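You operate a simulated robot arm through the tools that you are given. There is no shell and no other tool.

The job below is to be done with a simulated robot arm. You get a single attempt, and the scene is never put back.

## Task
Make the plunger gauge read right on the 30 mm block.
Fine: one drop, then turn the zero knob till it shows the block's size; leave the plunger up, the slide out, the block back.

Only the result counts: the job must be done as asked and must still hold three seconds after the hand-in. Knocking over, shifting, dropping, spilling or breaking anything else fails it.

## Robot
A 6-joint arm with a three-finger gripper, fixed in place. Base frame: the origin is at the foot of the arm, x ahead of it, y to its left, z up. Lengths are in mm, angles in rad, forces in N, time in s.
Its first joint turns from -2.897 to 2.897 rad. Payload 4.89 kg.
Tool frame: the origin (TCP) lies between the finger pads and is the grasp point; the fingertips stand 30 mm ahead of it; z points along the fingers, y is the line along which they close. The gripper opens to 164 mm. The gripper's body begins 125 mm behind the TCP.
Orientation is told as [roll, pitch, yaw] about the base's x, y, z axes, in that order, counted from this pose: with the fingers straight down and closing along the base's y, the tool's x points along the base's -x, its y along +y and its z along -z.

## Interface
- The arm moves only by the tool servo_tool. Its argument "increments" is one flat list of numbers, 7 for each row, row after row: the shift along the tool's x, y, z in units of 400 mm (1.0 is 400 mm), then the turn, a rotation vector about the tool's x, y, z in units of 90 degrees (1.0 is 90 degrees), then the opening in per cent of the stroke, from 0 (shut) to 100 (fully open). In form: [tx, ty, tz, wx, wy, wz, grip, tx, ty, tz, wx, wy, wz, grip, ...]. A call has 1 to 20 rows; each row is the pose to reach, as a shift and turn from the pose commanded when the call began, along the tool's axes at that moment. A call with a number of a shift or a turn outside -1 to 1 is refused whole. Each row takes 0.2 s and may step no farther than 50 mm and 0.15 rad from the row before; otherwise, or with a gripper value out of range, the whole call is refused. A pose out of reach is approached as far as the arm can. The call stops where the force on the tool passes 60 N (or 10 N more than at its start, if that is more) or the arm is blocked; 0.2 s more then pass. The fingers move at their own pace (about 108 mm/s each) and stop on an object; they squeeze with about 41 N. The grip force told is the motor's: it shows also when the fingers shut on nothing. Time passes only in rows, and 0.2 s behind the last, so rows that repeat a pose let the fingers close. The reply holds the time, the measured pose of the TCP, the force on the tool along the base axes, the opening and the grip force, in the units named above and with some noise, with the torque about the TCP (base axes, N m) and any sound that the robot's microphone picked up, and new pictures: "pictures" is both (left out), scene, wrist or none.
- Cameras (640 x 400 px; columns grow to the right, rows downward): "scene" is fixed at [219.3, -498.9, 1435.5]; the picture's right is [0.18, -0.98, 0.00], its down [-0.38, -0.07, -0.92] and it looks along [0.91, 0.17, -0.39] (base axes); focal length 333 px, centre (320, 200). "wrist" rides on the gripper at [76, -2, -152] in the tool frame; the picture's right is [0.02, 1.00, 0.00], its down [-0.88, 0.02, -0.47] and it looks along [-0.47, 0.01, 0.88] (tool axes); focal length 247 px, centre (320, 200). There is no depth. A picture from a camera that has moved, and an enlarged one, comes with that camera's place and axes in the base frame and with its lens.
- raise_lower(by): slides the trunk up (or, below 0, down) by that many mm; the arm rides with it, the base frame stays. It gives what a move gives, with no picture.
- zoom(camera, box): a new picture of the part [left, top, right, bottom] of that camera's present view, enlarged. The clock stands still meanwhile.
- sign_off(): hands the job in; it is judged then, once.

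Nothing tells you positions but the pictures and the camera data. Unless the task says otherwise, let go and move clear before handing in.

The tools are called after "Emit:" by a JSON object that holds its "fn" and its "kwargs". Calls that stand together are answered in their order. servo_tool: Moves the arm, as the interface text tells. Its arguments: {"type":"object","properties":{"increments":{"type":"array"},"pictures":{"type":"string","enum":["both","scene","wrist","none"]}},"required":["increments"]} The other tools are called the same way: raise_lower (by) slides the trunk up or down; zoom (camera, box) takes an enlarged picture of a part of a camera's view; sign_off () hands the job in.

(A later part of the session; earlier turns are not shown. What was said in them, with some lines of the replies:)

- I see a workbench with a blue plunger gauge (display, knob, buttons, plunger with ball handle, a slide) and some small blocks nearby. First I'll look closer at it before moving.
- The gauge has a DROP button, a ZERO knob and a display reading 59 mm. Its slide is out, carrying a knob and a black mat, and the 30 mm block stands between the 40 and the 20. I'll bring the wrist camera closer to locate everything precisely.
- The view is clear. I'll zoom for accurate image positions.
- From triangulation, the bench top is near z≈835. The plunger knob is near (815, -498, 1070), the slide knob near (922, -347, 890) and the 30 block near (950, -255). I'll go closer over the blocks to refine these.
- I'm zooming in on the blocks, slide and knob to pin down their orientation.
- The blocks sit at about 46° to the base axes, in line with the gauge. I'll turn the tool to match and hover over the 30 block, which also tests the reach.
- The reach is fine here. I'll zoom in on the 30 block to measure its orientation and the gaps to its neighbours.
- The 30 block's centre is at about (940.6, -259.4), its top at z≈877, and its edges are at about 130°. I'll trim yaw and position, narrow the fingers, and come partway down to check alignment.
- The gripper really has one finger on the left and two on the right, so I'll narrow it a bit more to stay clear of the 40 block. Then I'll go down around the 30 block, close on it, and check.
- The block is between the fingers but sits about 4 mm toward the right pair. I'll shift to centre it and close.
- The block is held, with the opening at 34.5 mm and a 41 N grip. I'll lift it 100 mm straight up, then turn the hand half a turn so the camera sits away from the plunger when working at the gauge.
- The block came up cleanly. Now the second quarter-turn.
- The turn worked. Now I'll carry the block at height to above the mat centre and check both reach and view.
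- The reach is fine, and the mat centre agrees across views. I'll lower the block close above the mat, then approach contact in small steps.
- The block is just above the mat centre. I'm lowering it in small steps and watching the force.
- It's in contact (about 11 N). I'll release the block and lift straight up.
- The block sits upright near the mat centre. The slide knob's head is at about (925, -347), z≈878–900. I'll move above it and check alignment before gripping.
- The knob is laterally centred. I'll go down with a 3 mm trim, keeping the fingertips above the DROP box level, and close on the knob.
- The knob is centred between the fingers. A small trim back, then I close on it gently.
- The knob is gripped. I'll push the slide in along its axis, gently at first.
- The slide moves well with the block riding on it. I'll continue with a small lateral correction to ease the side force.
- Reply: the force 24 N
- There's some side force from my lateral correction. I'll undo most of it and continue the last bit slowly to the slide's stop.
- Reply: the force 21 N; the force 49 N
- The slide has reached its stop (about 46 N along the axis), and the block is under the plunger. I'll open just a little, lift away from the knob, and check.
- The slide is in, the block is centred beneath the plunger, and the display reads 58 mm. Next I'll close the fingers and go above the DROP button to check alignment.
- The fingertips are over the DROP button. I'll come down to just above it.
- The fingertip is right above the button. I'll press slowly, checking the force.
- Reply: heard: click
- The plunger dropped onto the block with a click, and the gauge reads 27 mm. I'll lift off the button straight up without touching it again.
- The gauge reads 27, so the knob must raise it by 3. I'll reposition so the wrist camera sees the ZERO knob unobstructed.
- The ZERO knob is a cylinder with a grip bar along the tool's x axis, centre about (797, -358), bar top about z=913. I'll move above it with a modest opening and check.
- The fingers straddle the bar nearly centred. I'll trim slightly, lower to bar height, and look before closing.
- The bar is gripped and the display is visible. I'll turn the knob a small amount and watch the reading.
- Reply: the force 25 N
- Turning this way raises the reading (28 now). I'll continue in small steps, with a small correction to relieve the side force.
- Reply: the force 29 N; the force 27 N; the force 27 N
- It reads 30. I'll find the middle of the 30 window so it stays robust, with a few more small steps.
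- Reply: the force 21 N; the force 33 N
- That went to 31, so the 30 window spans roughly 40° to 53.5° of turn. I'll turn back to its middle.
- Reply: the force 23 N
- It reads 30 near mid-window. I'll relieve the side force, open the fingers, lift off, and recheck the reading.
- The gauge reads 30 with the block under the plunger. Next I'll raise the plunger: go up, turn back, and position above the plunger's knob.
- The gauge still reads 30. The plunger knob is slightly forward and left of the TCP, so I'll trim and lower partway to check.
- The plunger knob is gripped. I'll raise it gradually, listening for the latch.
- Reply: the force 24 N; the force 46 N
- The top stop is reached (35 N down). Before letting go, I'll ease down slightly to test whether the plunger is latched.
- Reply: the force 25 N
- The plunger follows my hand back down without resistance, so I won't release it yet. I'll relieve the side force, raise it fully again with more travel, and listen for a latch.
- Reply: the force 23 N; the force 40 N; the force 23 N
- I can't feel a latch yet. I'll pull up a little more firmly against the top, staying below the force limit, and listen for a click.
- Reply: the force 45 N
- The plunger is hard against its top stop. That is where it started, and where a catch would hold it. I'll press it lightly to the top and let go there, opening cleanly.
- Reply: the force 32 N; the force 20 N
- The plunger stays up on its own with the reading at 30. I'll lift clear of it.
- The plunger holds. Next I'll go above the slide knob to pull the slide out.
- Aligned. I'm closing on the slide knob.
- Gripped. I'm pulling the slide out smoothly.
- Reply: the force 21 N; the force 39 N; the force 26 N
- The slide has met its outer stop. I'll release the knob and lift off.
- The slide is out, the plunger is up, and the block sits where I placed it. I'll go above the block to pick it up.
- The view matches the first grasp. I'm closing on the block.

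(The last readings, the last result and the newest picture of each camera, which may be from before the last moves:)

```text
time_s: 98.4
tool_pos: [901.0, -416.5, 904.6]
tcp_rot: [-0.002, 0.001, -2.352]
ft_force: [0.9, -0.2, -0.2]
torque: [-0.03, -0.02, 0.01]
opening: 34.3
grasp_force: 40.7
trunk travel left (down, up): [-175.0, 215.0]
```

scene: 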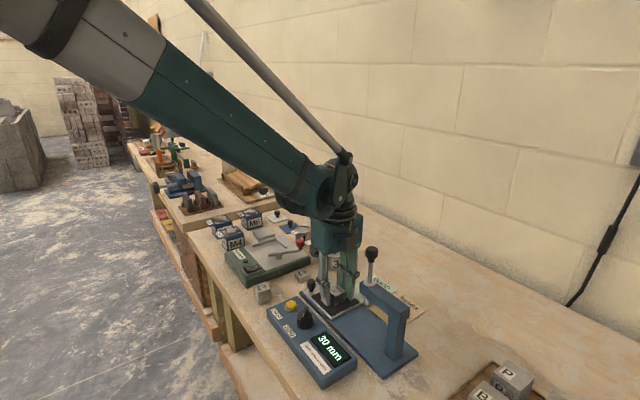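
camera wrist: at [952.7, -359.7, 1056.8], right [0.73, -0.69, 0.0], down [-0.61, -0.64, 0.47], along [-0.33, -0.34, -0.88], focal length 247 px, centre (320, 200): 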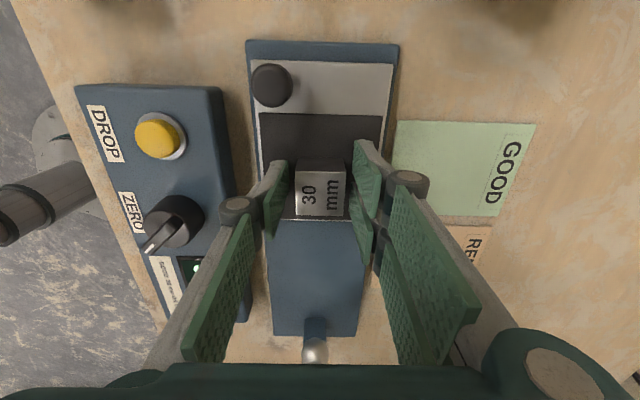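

Emit:
{"fn": "servo_tool", "kwargs": {"increments": [0, 0, -0.03, 0, 0, 0, 0, 0, 0, -0.12, 0, 0, 0, 0, 0, 0, -0.206, 0, 0, 0, 0, 0.0855, -0.049, -0.206, 0, 0, 0, 0, 0.171, -0.098, -0.206, 0, 0, 0, 0, 0.2565, -0.147, -0.206, 0, 0, 0, 0, 0.342, -0.196, -0.206, 0, 0, 0, 0, 0.342, -0.196, -0.206, 0, 0, 0, 0], "pictures": "both"}}

```text
time_s: 100.2
tool_pos: [942.0, -261.4, 985.1]
tcp_rot: [-0.001, -0.001, -2.351]
ft_force: [-0.8, 0.4, -3.2]
torque: [-0.05, 0.0, 0.04]
opening: 34.6
grasp_force: 41.4
trunk travel left (down, up): [-175.0, 215.0]
camera wrist: at [994.1, -205.9, 1137.6], right [0.73, -0.69, 0.0], down [-0.61, -0.64, 0.47], along [-0.33, -0.34, -0.88], focal length 247 px, centre (320, 200)
```

scene: 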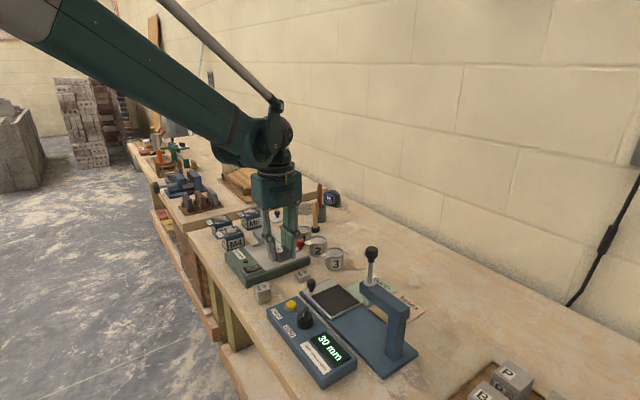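
wrist: 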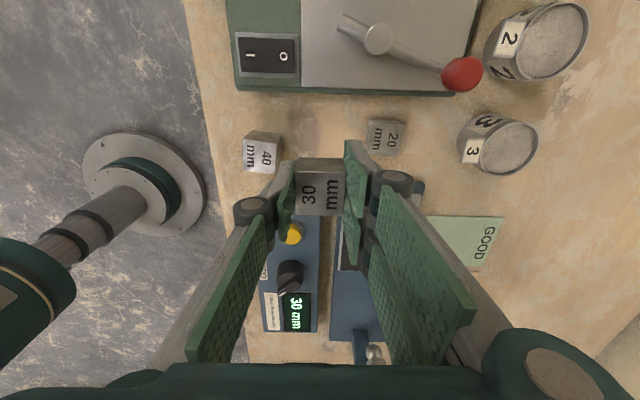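

The block is back over its spot. I'll rotate the hand back to the original heading in two quarter-turns.

Emit:
{"fn": "servo_tool", "kwargs": {"increments": [0, 0, 0, 0, 0, -0.0884, 0, 0, 0, 0, 0, 0, -0.1768, 0, 0, 0, 0, 0, 0, -0.2652, 0, 0, 0, 0, 0, 0, -0.3536, 0, 0, 0, 0, 0, 0, -0.442, 0, 0, 0, 0, 0, 0, -0.5304, 0, 0, 0, 0, 0, 0, -0.6188, 0, 0, 0, 0, 0, 0, -0.7072, 0, 0, 0, 0, 0, 0, -0.7956, 0, 0, 0, 0, 0, 0, -0.884, 0, 0, 0, 0, 0, 0, -0.97235, 0, 0, 0, 0, 0, 0, -0.97235, 0], "pictures": "none"}}

Emit:
{"fn": "servo_tool", "kwargs": {"increments": [0, 0, 0, 0, 0, -0.0884, 0, 0, 0, 0, 0, 0, -0.1768, 0, 0, 0, 0, 0, 0, -0.2652, 0, 0, 0, 0, 0, 0, -0.3536, 0, 0, 0, 0, 0, 0, -0.442, 0, 0, 0, 0, 0, 0, -0.5304, 0, 0, 0, 0, 0, 0, -0.6188, 0, 0, 0, 0, 0, 0, -0.7072, 0, 0, 0, 0, 0, 0, -0.7956, 0, 0, 0, 0, 0, 0, -0.884, 0, 0, 0, 0, 0, 0, -0.97235, 0, 0, 0, 0, 0, 0, -0.97235, 0], "pictures": "both"}}

Emit:
{"fn": "zoom", "kwargs": {"camera": "wrist", "box": [200, 100, 440, 250]}}

```text
time_s: 102.8
tool_pos: [939.8, -263.7, 987.8]
tcp_rot: [0.001, -0.001, -0.822]
ft_force: [-0.5, 0.7, -2.7]
torque: [0.06, 0.01, -0.01]
opening: 34.5
grasp_force: 41.1
trunk travel left (down, up): [-175.0, 215.0]
```

```text
time_s: 105.4
tool_pos: [940.8, -262.4, 988.7]
tcp_rot: [-0.001, -0.001, 0.705]
ft_force: [-0.6, -1.0, -2.6]
torque: [-0.01, 0.01, -0.02]
opening: 34.6
grasp_force: 41.5
trunk travel left (down, up): [-175.0, 215.0]
camera wrist: at [882.5, -313.7, 1141.0], right [-0.66, 0.75, 0.0], down [0.66, 0.59, 0.47], along [0.35, 0.31, -0.88], focal length 247 px, centre (320, 200)
```

scene: 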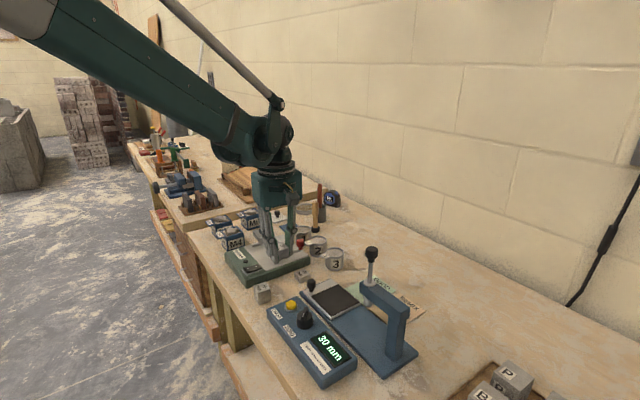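
wrist: 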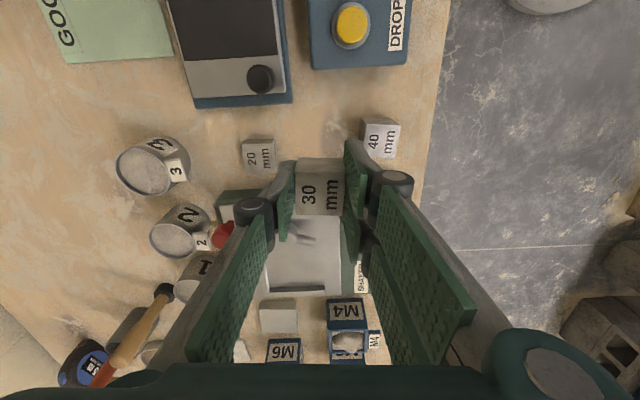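

```text
2.67 times, centred on (320, 175) of wrist
camera zoom: at [882.5, -313.7, 1141.0], right [-0.66, 0.75, 0.0], down [0.66, 0.59, 0.47], along [0.35, 0.31, -0.88], focal length 659 px, centre (320, 267)
```

zoom: 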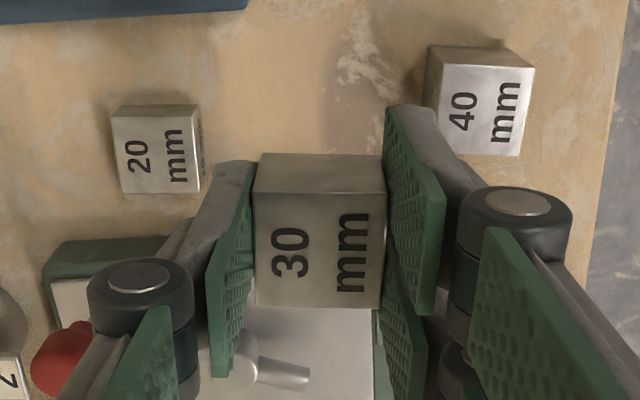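

In-hand pose is identical to the first grasp. I'll lower the block to just above the bench, then make contact in small steps.

Emit:
{"fn": "servo_tool", "kwargs": {"increments": [0, 0, 0.08, 0, 0, 0, 0, 0, 0, 0.15, 0, 0, 0, 0, 0, 0, 0.21, 0, 0, 0, 0, 0, 0, 0.24, 0, 0, 0, 0, 0, 0, 0.24, 0, 0, 0, 0], "pictures": "both"}}

Emit:
{"fn": "zoom", "kwargs": {"camera": "wrist", "box": [200, 100, 440, 250]}}

Emit:
{"fn": "zoom", "kwargs": {"camera": "scene", "box": [220, 220, 340, 310]}}

```text
time_s: 106.6
tool_pos: [939.4, -265.0, 892.4]
tcp_rot: [0.001, 0.002, 0.703]
ft_force: [0.3, -0.3, -3.2]
torque: [-0.01, 0.09, 0.03]
opening: 34.6
grasp_force: 40.7
trunk travel left (down, up): [-175.0, 215.0]
camera wrist: at [882.4, -315.2, 1044.7], right [-0.66, 0.75, 0.0], down [0.66, 0.58, 0.47], along [0.35, 0.31, -0.88], focal length 247 px, centre (320, 200)
```

scene: 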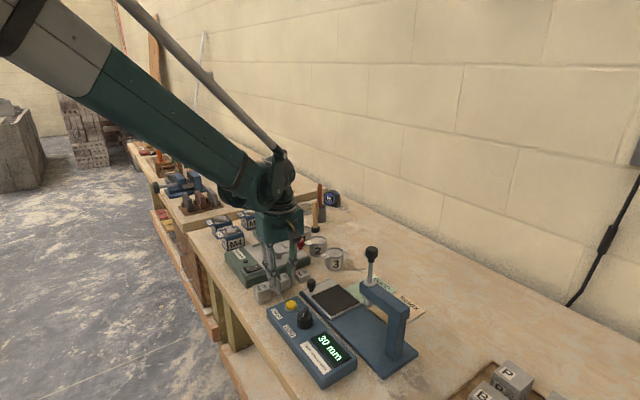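
wrist: 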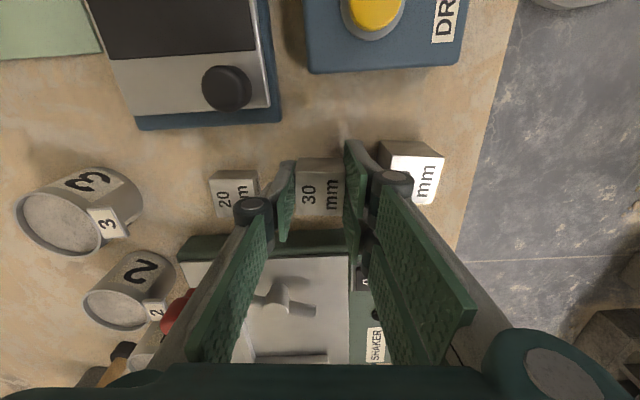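

```text
2.67 times, centred on (320, 175) of wrist
camera zoom: at [882.4, -315.2, 1044.7], right [-0.66, 0.75, 0.0], down [0.66, 0.58, 0.47], along [0.35, 0.31, -0.88], focal length 659 px, centre (320, 267)
```

zoom: 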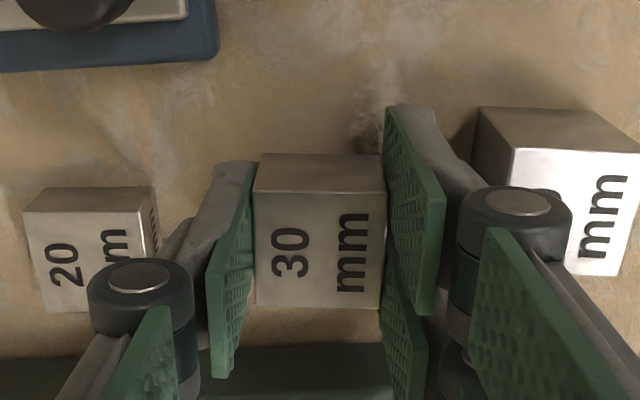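

```text
4.44 times, centred on (280, 265) of scene
camera zoom: at [219.3, -498.9, 1435.5], right [0.18, -0.98, 0.0], down [-0.38, -0.07, -0.92], along [0.91, 0.17, -0.39], focal length 1479 px, centre (498, -89)
```

zoom: 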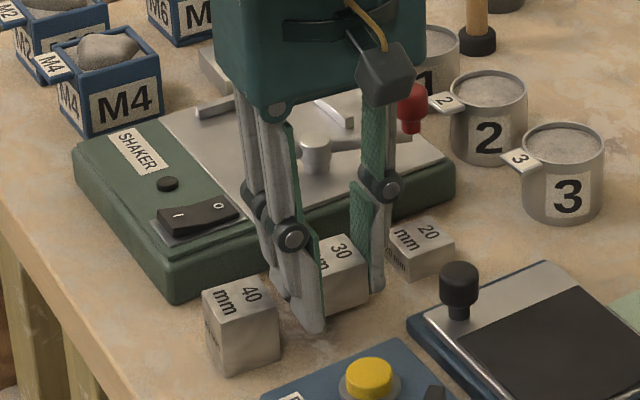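

Emit:
{"fn": "servo_tool", "kwargs": {"increments": [0, 0, 0.006, 0, 0, 0, 0, 0, 0, 0.012, 0, 0, 0, 0, 0, 0, 0.016, 0, 0, 0, 0, 0, 0, 0.016, 0, 0, 0, 0], "pictures": "both"}}

Emit:
{"fn": "zoom", "kwargs": {"camera": "wrist", "box": [200, 100, 440, 250]}}

Emit:
{"fn": "zoom", "kwargs": {"camera": "scene", "box": [220, 220, 340, 310]}}

```text
time_s: 107.6
tool_pos: [940.1, -262.7, 885.7]
tcp_rot: [0.001, 0.0, 0.703]
ft_force: [-0.5, 0.1, -3.3]
torque: [0.03, 0.0, -0.06]
opening: 34.7
grasp_force: 40.8
trunk travel left (down, up): [-175.0, 215.0]
camera wrist: at [882.1, -313.8, 1039.0], right [-0.66, 0.75, 0.0], down [0.66, 0.58, 0.47], along [0.35, 0.31, -0.88], focal length 247 px, centre (320, 200)
```

scene: 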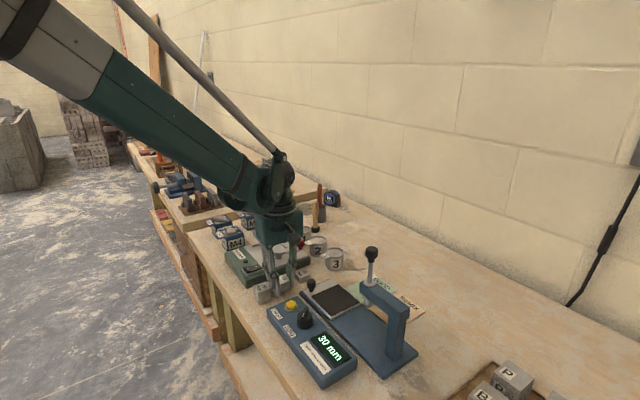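
wrist: 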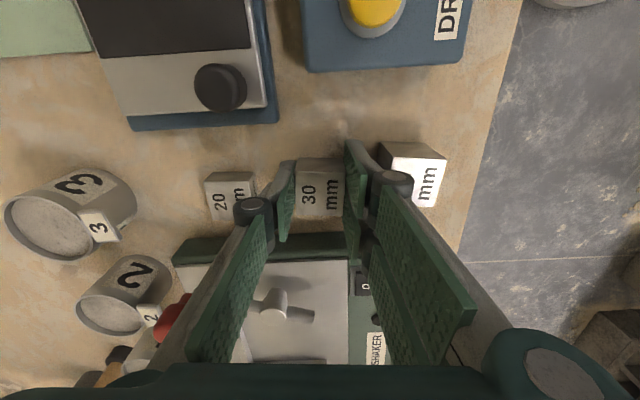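

```text
2.67 times, centred on (320, 175) of wrist
camera zoom: at [882.1, -313.8, 1039.0], right [-0.66, 0.75, 0.0], down [0.66, 0.58, 0.47], along [0.35, 0.31, -0.88], focal length 659 px, centre (320, 267)
```

zoom: 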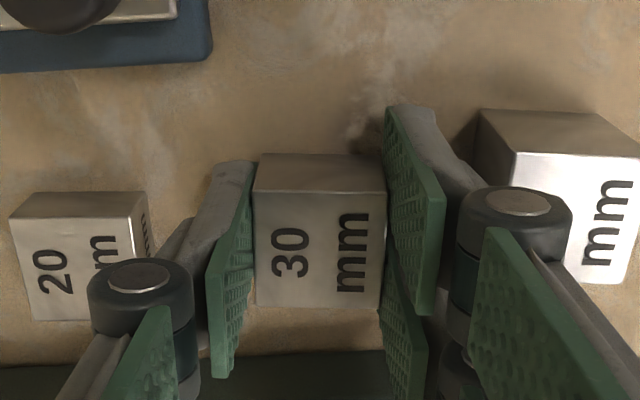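

```text
4.44 times, centred on (280, 265) of scene
camera zoom: at [219.3, -498.9, 1435.5], right [0.18, -0.98, 0.0], down [-0.38, -0.07, -0.92], along [0.91, 0.17, -0.39], focal length 1479 px, centre (498, -89)
```

zoom: 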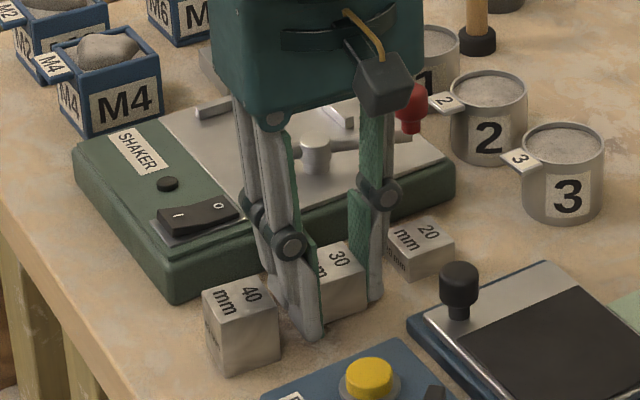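

Emit:
{"fn": "servo_tool", "kwargs": {"increments": [0, 0, 0.002, 0, 0, 0, 0, 0, 0, 0.004, 0, 0, 0, 0, 0, 0, 0.004, 0, 0, 0, 0], "pictures": "none"}}

```text
time_s: 108.4
tool_pos: [940.8, -263.4, 885.0]
tcp_rot: [0.0, 0.0, 0.703]
ft_force: [0.1, -1.0, -3.0]
torque: [0.0, 0.02, -0.01]
opening: 34.7
grasp_force: 40.5
trunk travel left (down, up): [-175.0, 215.0]
```

Emit:
{"fn": "servo_tool", "kwargs": {"increments": [0, 0, 0.0015, 0, 0, 0, 0, 0, 0, 0.003, 0, 0, 0, 0, 0, 0, 0.003, 0, 0, 0, 0], "pictures": "none"}}

```text
time_s: 109.2
tool_pos: [940.5, -264.0, 882.2]
tcp_rot: [0.001, 0.0, 0.704]
ft_force: [-0.6, 0.2, -2.3]
torque: [-0.02, 0.0, 0.0]
opening: 34.5
grasp_force: 41.6
trunk travel left (down, up): [-175.0, 215.0]
```

Emit:
{"fn": "servo_tool", "kwargs": {"increments": [0, 0, 0.001, 0, 0, 0, 0, 0, 0, 0.002, 0, 0, 0, 0, 0, 0, 0.002, 0, 0, 0, 0], "pictures": "none"}}

```text
time_s: 110.0
tool_pos: [940.0, -263.3, 882.7]
tcp_rot: [0.0, 0.0, 0.706]
ft_force: [3.3, 1.9, 16.5]
torque: [0.03, -0.04, -0.02]
opening: 34.5
grasp_force: 41.0
trunk travel left (down, up): [-175.0, 215.0]
```

Contact made. I'll relax slightly, open just enough, and lift straight up between the neighbours.

Emit:
{"fn": "servo_tool", "kwargs": {"increments": [0, 0, -0.001, 0, 0, 0, 0, 0, 0, -0.001, 0, 0, 0, 23, 0, 0, -0.001, 0, 0, 0, 27, 0, 0, -0.001, 0, 0, 0, 27, 0, 0, -0.02, 0, 0, 0, 27, 0, 0, -0.06, 0, 0, 0, 27, 0, 0, -0.15, 0, 0, 0, 27, 0, 0, -0.25, 0, 0, 0, 27, 0, 0, -0.3, 0, 0, 0, 27, 0, 0, -0.3, 0, 0, 0, 27], "pictures": "both"}}

Emit:
{"fn": "zoom", "kwargs": {"camera": "wrist", "box": [200, 90, 440, 240]}}

Emit:
{"fn": "zoom", "kwargs": {"camera": "scene", "box": [220, 220, 420, 370]}}

```text
time_s: 112.2
tool_pos: [938.3, -262.0, 1002.2]
tcp_rot: [0.001, -0.002, 0.703]
ft_force: [0.2, 0.3, 1.1]
torque: [-0.05, -0.09, -0.02]
opening: 44.5
grasp_force: 0.1
trunk travel left (down, up): [-175.0, 215.0]
camera wrist: at [880.5, -312.2, 1154.9], right [-0.66, 0.75, 0.0], down [0.66, 0.58, 0.47], along [0.35, 0.31, -0.88], focal length 247 px, centre (320, 200)
```

scene: 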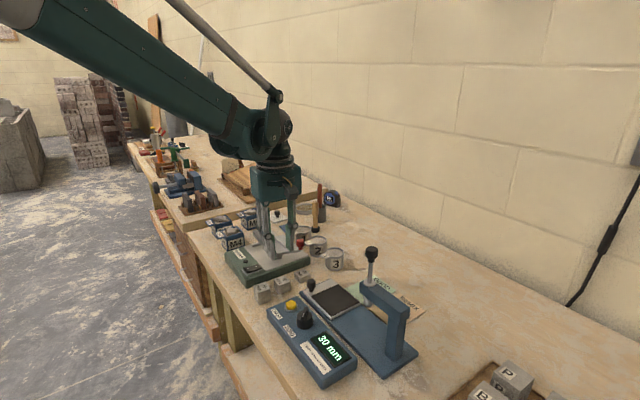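
wrist: 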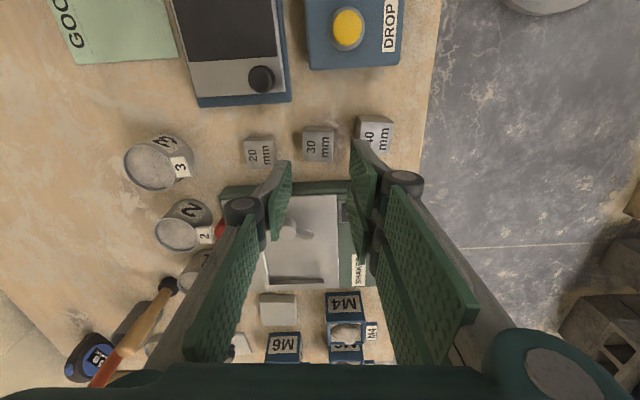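

```text
2.67 times, centred on (320, 165) of wrist
camera zoom: at [880.5, -312.2, 1154.9], right [-0.66, 0.75, 0.0], down [0.66, 0.58, 0.47], along [0.35, 0.31, -0.88], focal length 659 px, centre (320, 293)
```

zoom: 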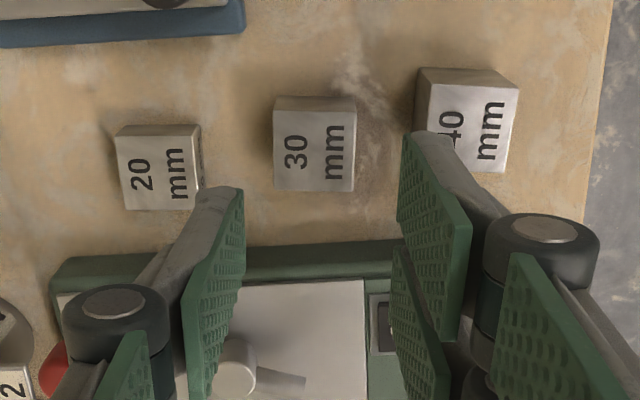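

```text
2.67 times, centred on (320, 295) of scene
camera zoom: at [219.3, -498.9, 1435.5], right [0.18, -0.98, 0.0], down [-0.38, -0.07, -0.92], along [0.91, 0.17, -0.39], focal length 887 px, centre (320, -53)
```

zoom: 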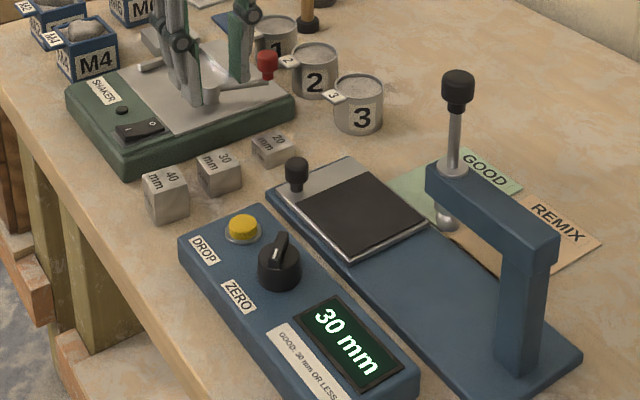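

The block is back in its place, the slide is out, the plunger is up, and the gauge reads 30. I'll move the arm clear and do a final comparison with the starting view.

Emit:
{"fn": "servo_tool", "kwargs": {"increments": [0, 0, -0.1, 0, 0, 0, 27, 0.0956, 0.0483, -0.15, 0, 0, 0, 27, 0.191, 0.0967, -0.2, 0, 0, 0, 27, 0.287, 0.145, -0.25, 0, 0, 0, 27, 0.382, 0.193, -0.3, 0, 0, 0, 27, 0.478, 0.242, -0.34, 0, 0, 0, 27, 0.5735, 0.29, -0.375, 0, 0, 0, 27, 0.5735, 0.29, -0.375, 0, 0, 0, 27], "pictures": "both"}}

Emit:
{"fn": "zoom", "kwargs": {"camera": "scene", "box": [200, 190, 360, 310]}}

Emit:
{"fn": "zoom", "kwargs": {"camera": "scene", "box": [240, 230, 440, 390]}}

```text
time_s: 114.0
tool_pos: [690.1, -325.4, 1151.7]
tcp_rot: [0.0, 0.0, 0.703]
ft_force: [-0.5, -0.2, -0.4]
torque: [-0.02, -0.15, 0.0]
opening: 44.2
grasp_force: 0.0
trunk travel left (down, up): [-175.0, 215.0]
camera wrist: at [632.4, -375.0, 1304.0], right [-0.66, 0.75, 0.0], down [0.66, 0.58, 0.47], along [0.35, 0.31, -0.88], focal length 247 px, centre (320, 200)
```

scene: 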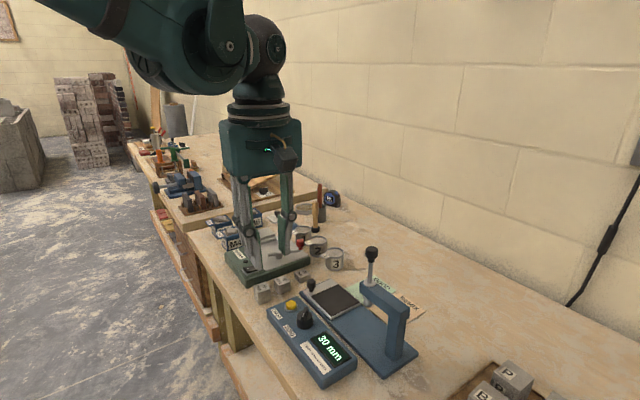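
wrist: 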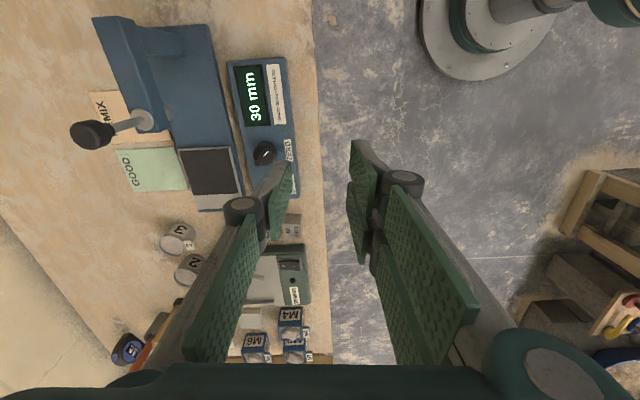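

```text
3.33 times, centred on (280, 250) of scene
camera zoom: at [219.3, -498.9, 1435.5], right [0.18, -0.98, 0.0], down [-0.38, -0.07, -0.92], along [0.91, 0.17, -0.39], focal length 1109 px, centre (453, 33)
```

zoom: 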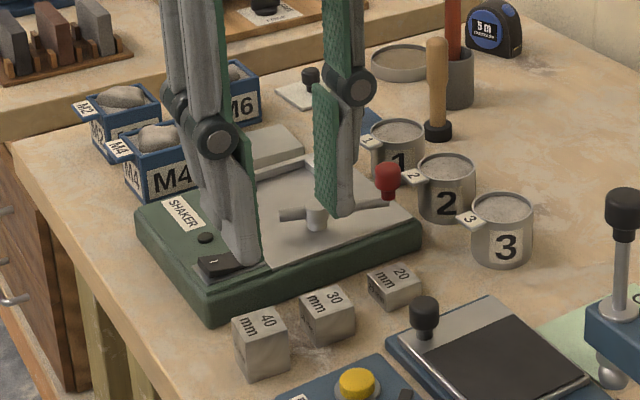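

```text
2.50 times, centred on (340, 310) of scene
camera zoom: at [219.3, -498.9, 1435.5], right [0.18, -0.98, 0.0], down [-0.38, -0.07, -0.92], along [0.91, 0.17, -0.39], focal length 832 px, centre (270, -75)
```

zoom: 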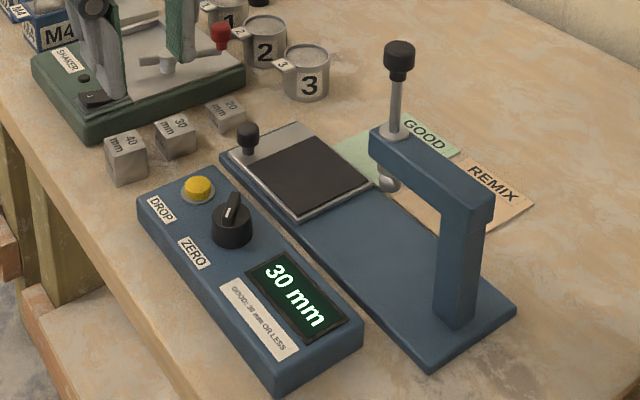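

Against the starting view, the 30 mm block is back in its place, with its neighbours undisturbed. The slide is out, the plunger is up, and the gauge reads 30 mm after a single drop. The arm is clear, so I'm handing in.

Emit:
{"fn": "sign_off", "kwargs": {}}

```text
The job is handed in.
```

I set the gauge on the 30 mm block and handed the job in; no verdict came back in the hand-in reply.

- **Reading:** one press of DROP gave 27 mm on the block. I turned the ZERO knob until it showed 30, passed briefly to 31 to find the edges, and came back to about the middle of the 30 range. It still showed 30 at hand-in.
- **Plunger:** it is up against its top stop. I heard no latch click when raising it, but it stayed up on its own from the moment I let go, about half a minute, until hand-in.
- **Slide:** it is pulled out to its outer stop, where it started.
- **Block:** the 30 mm block is back in its spot between the 40 and the 20, within about 2–3 mm by the pictures and turned the same way as before. The other blocks look undisturbed.

The arm is clear of the bench, with the gripper open and empty.
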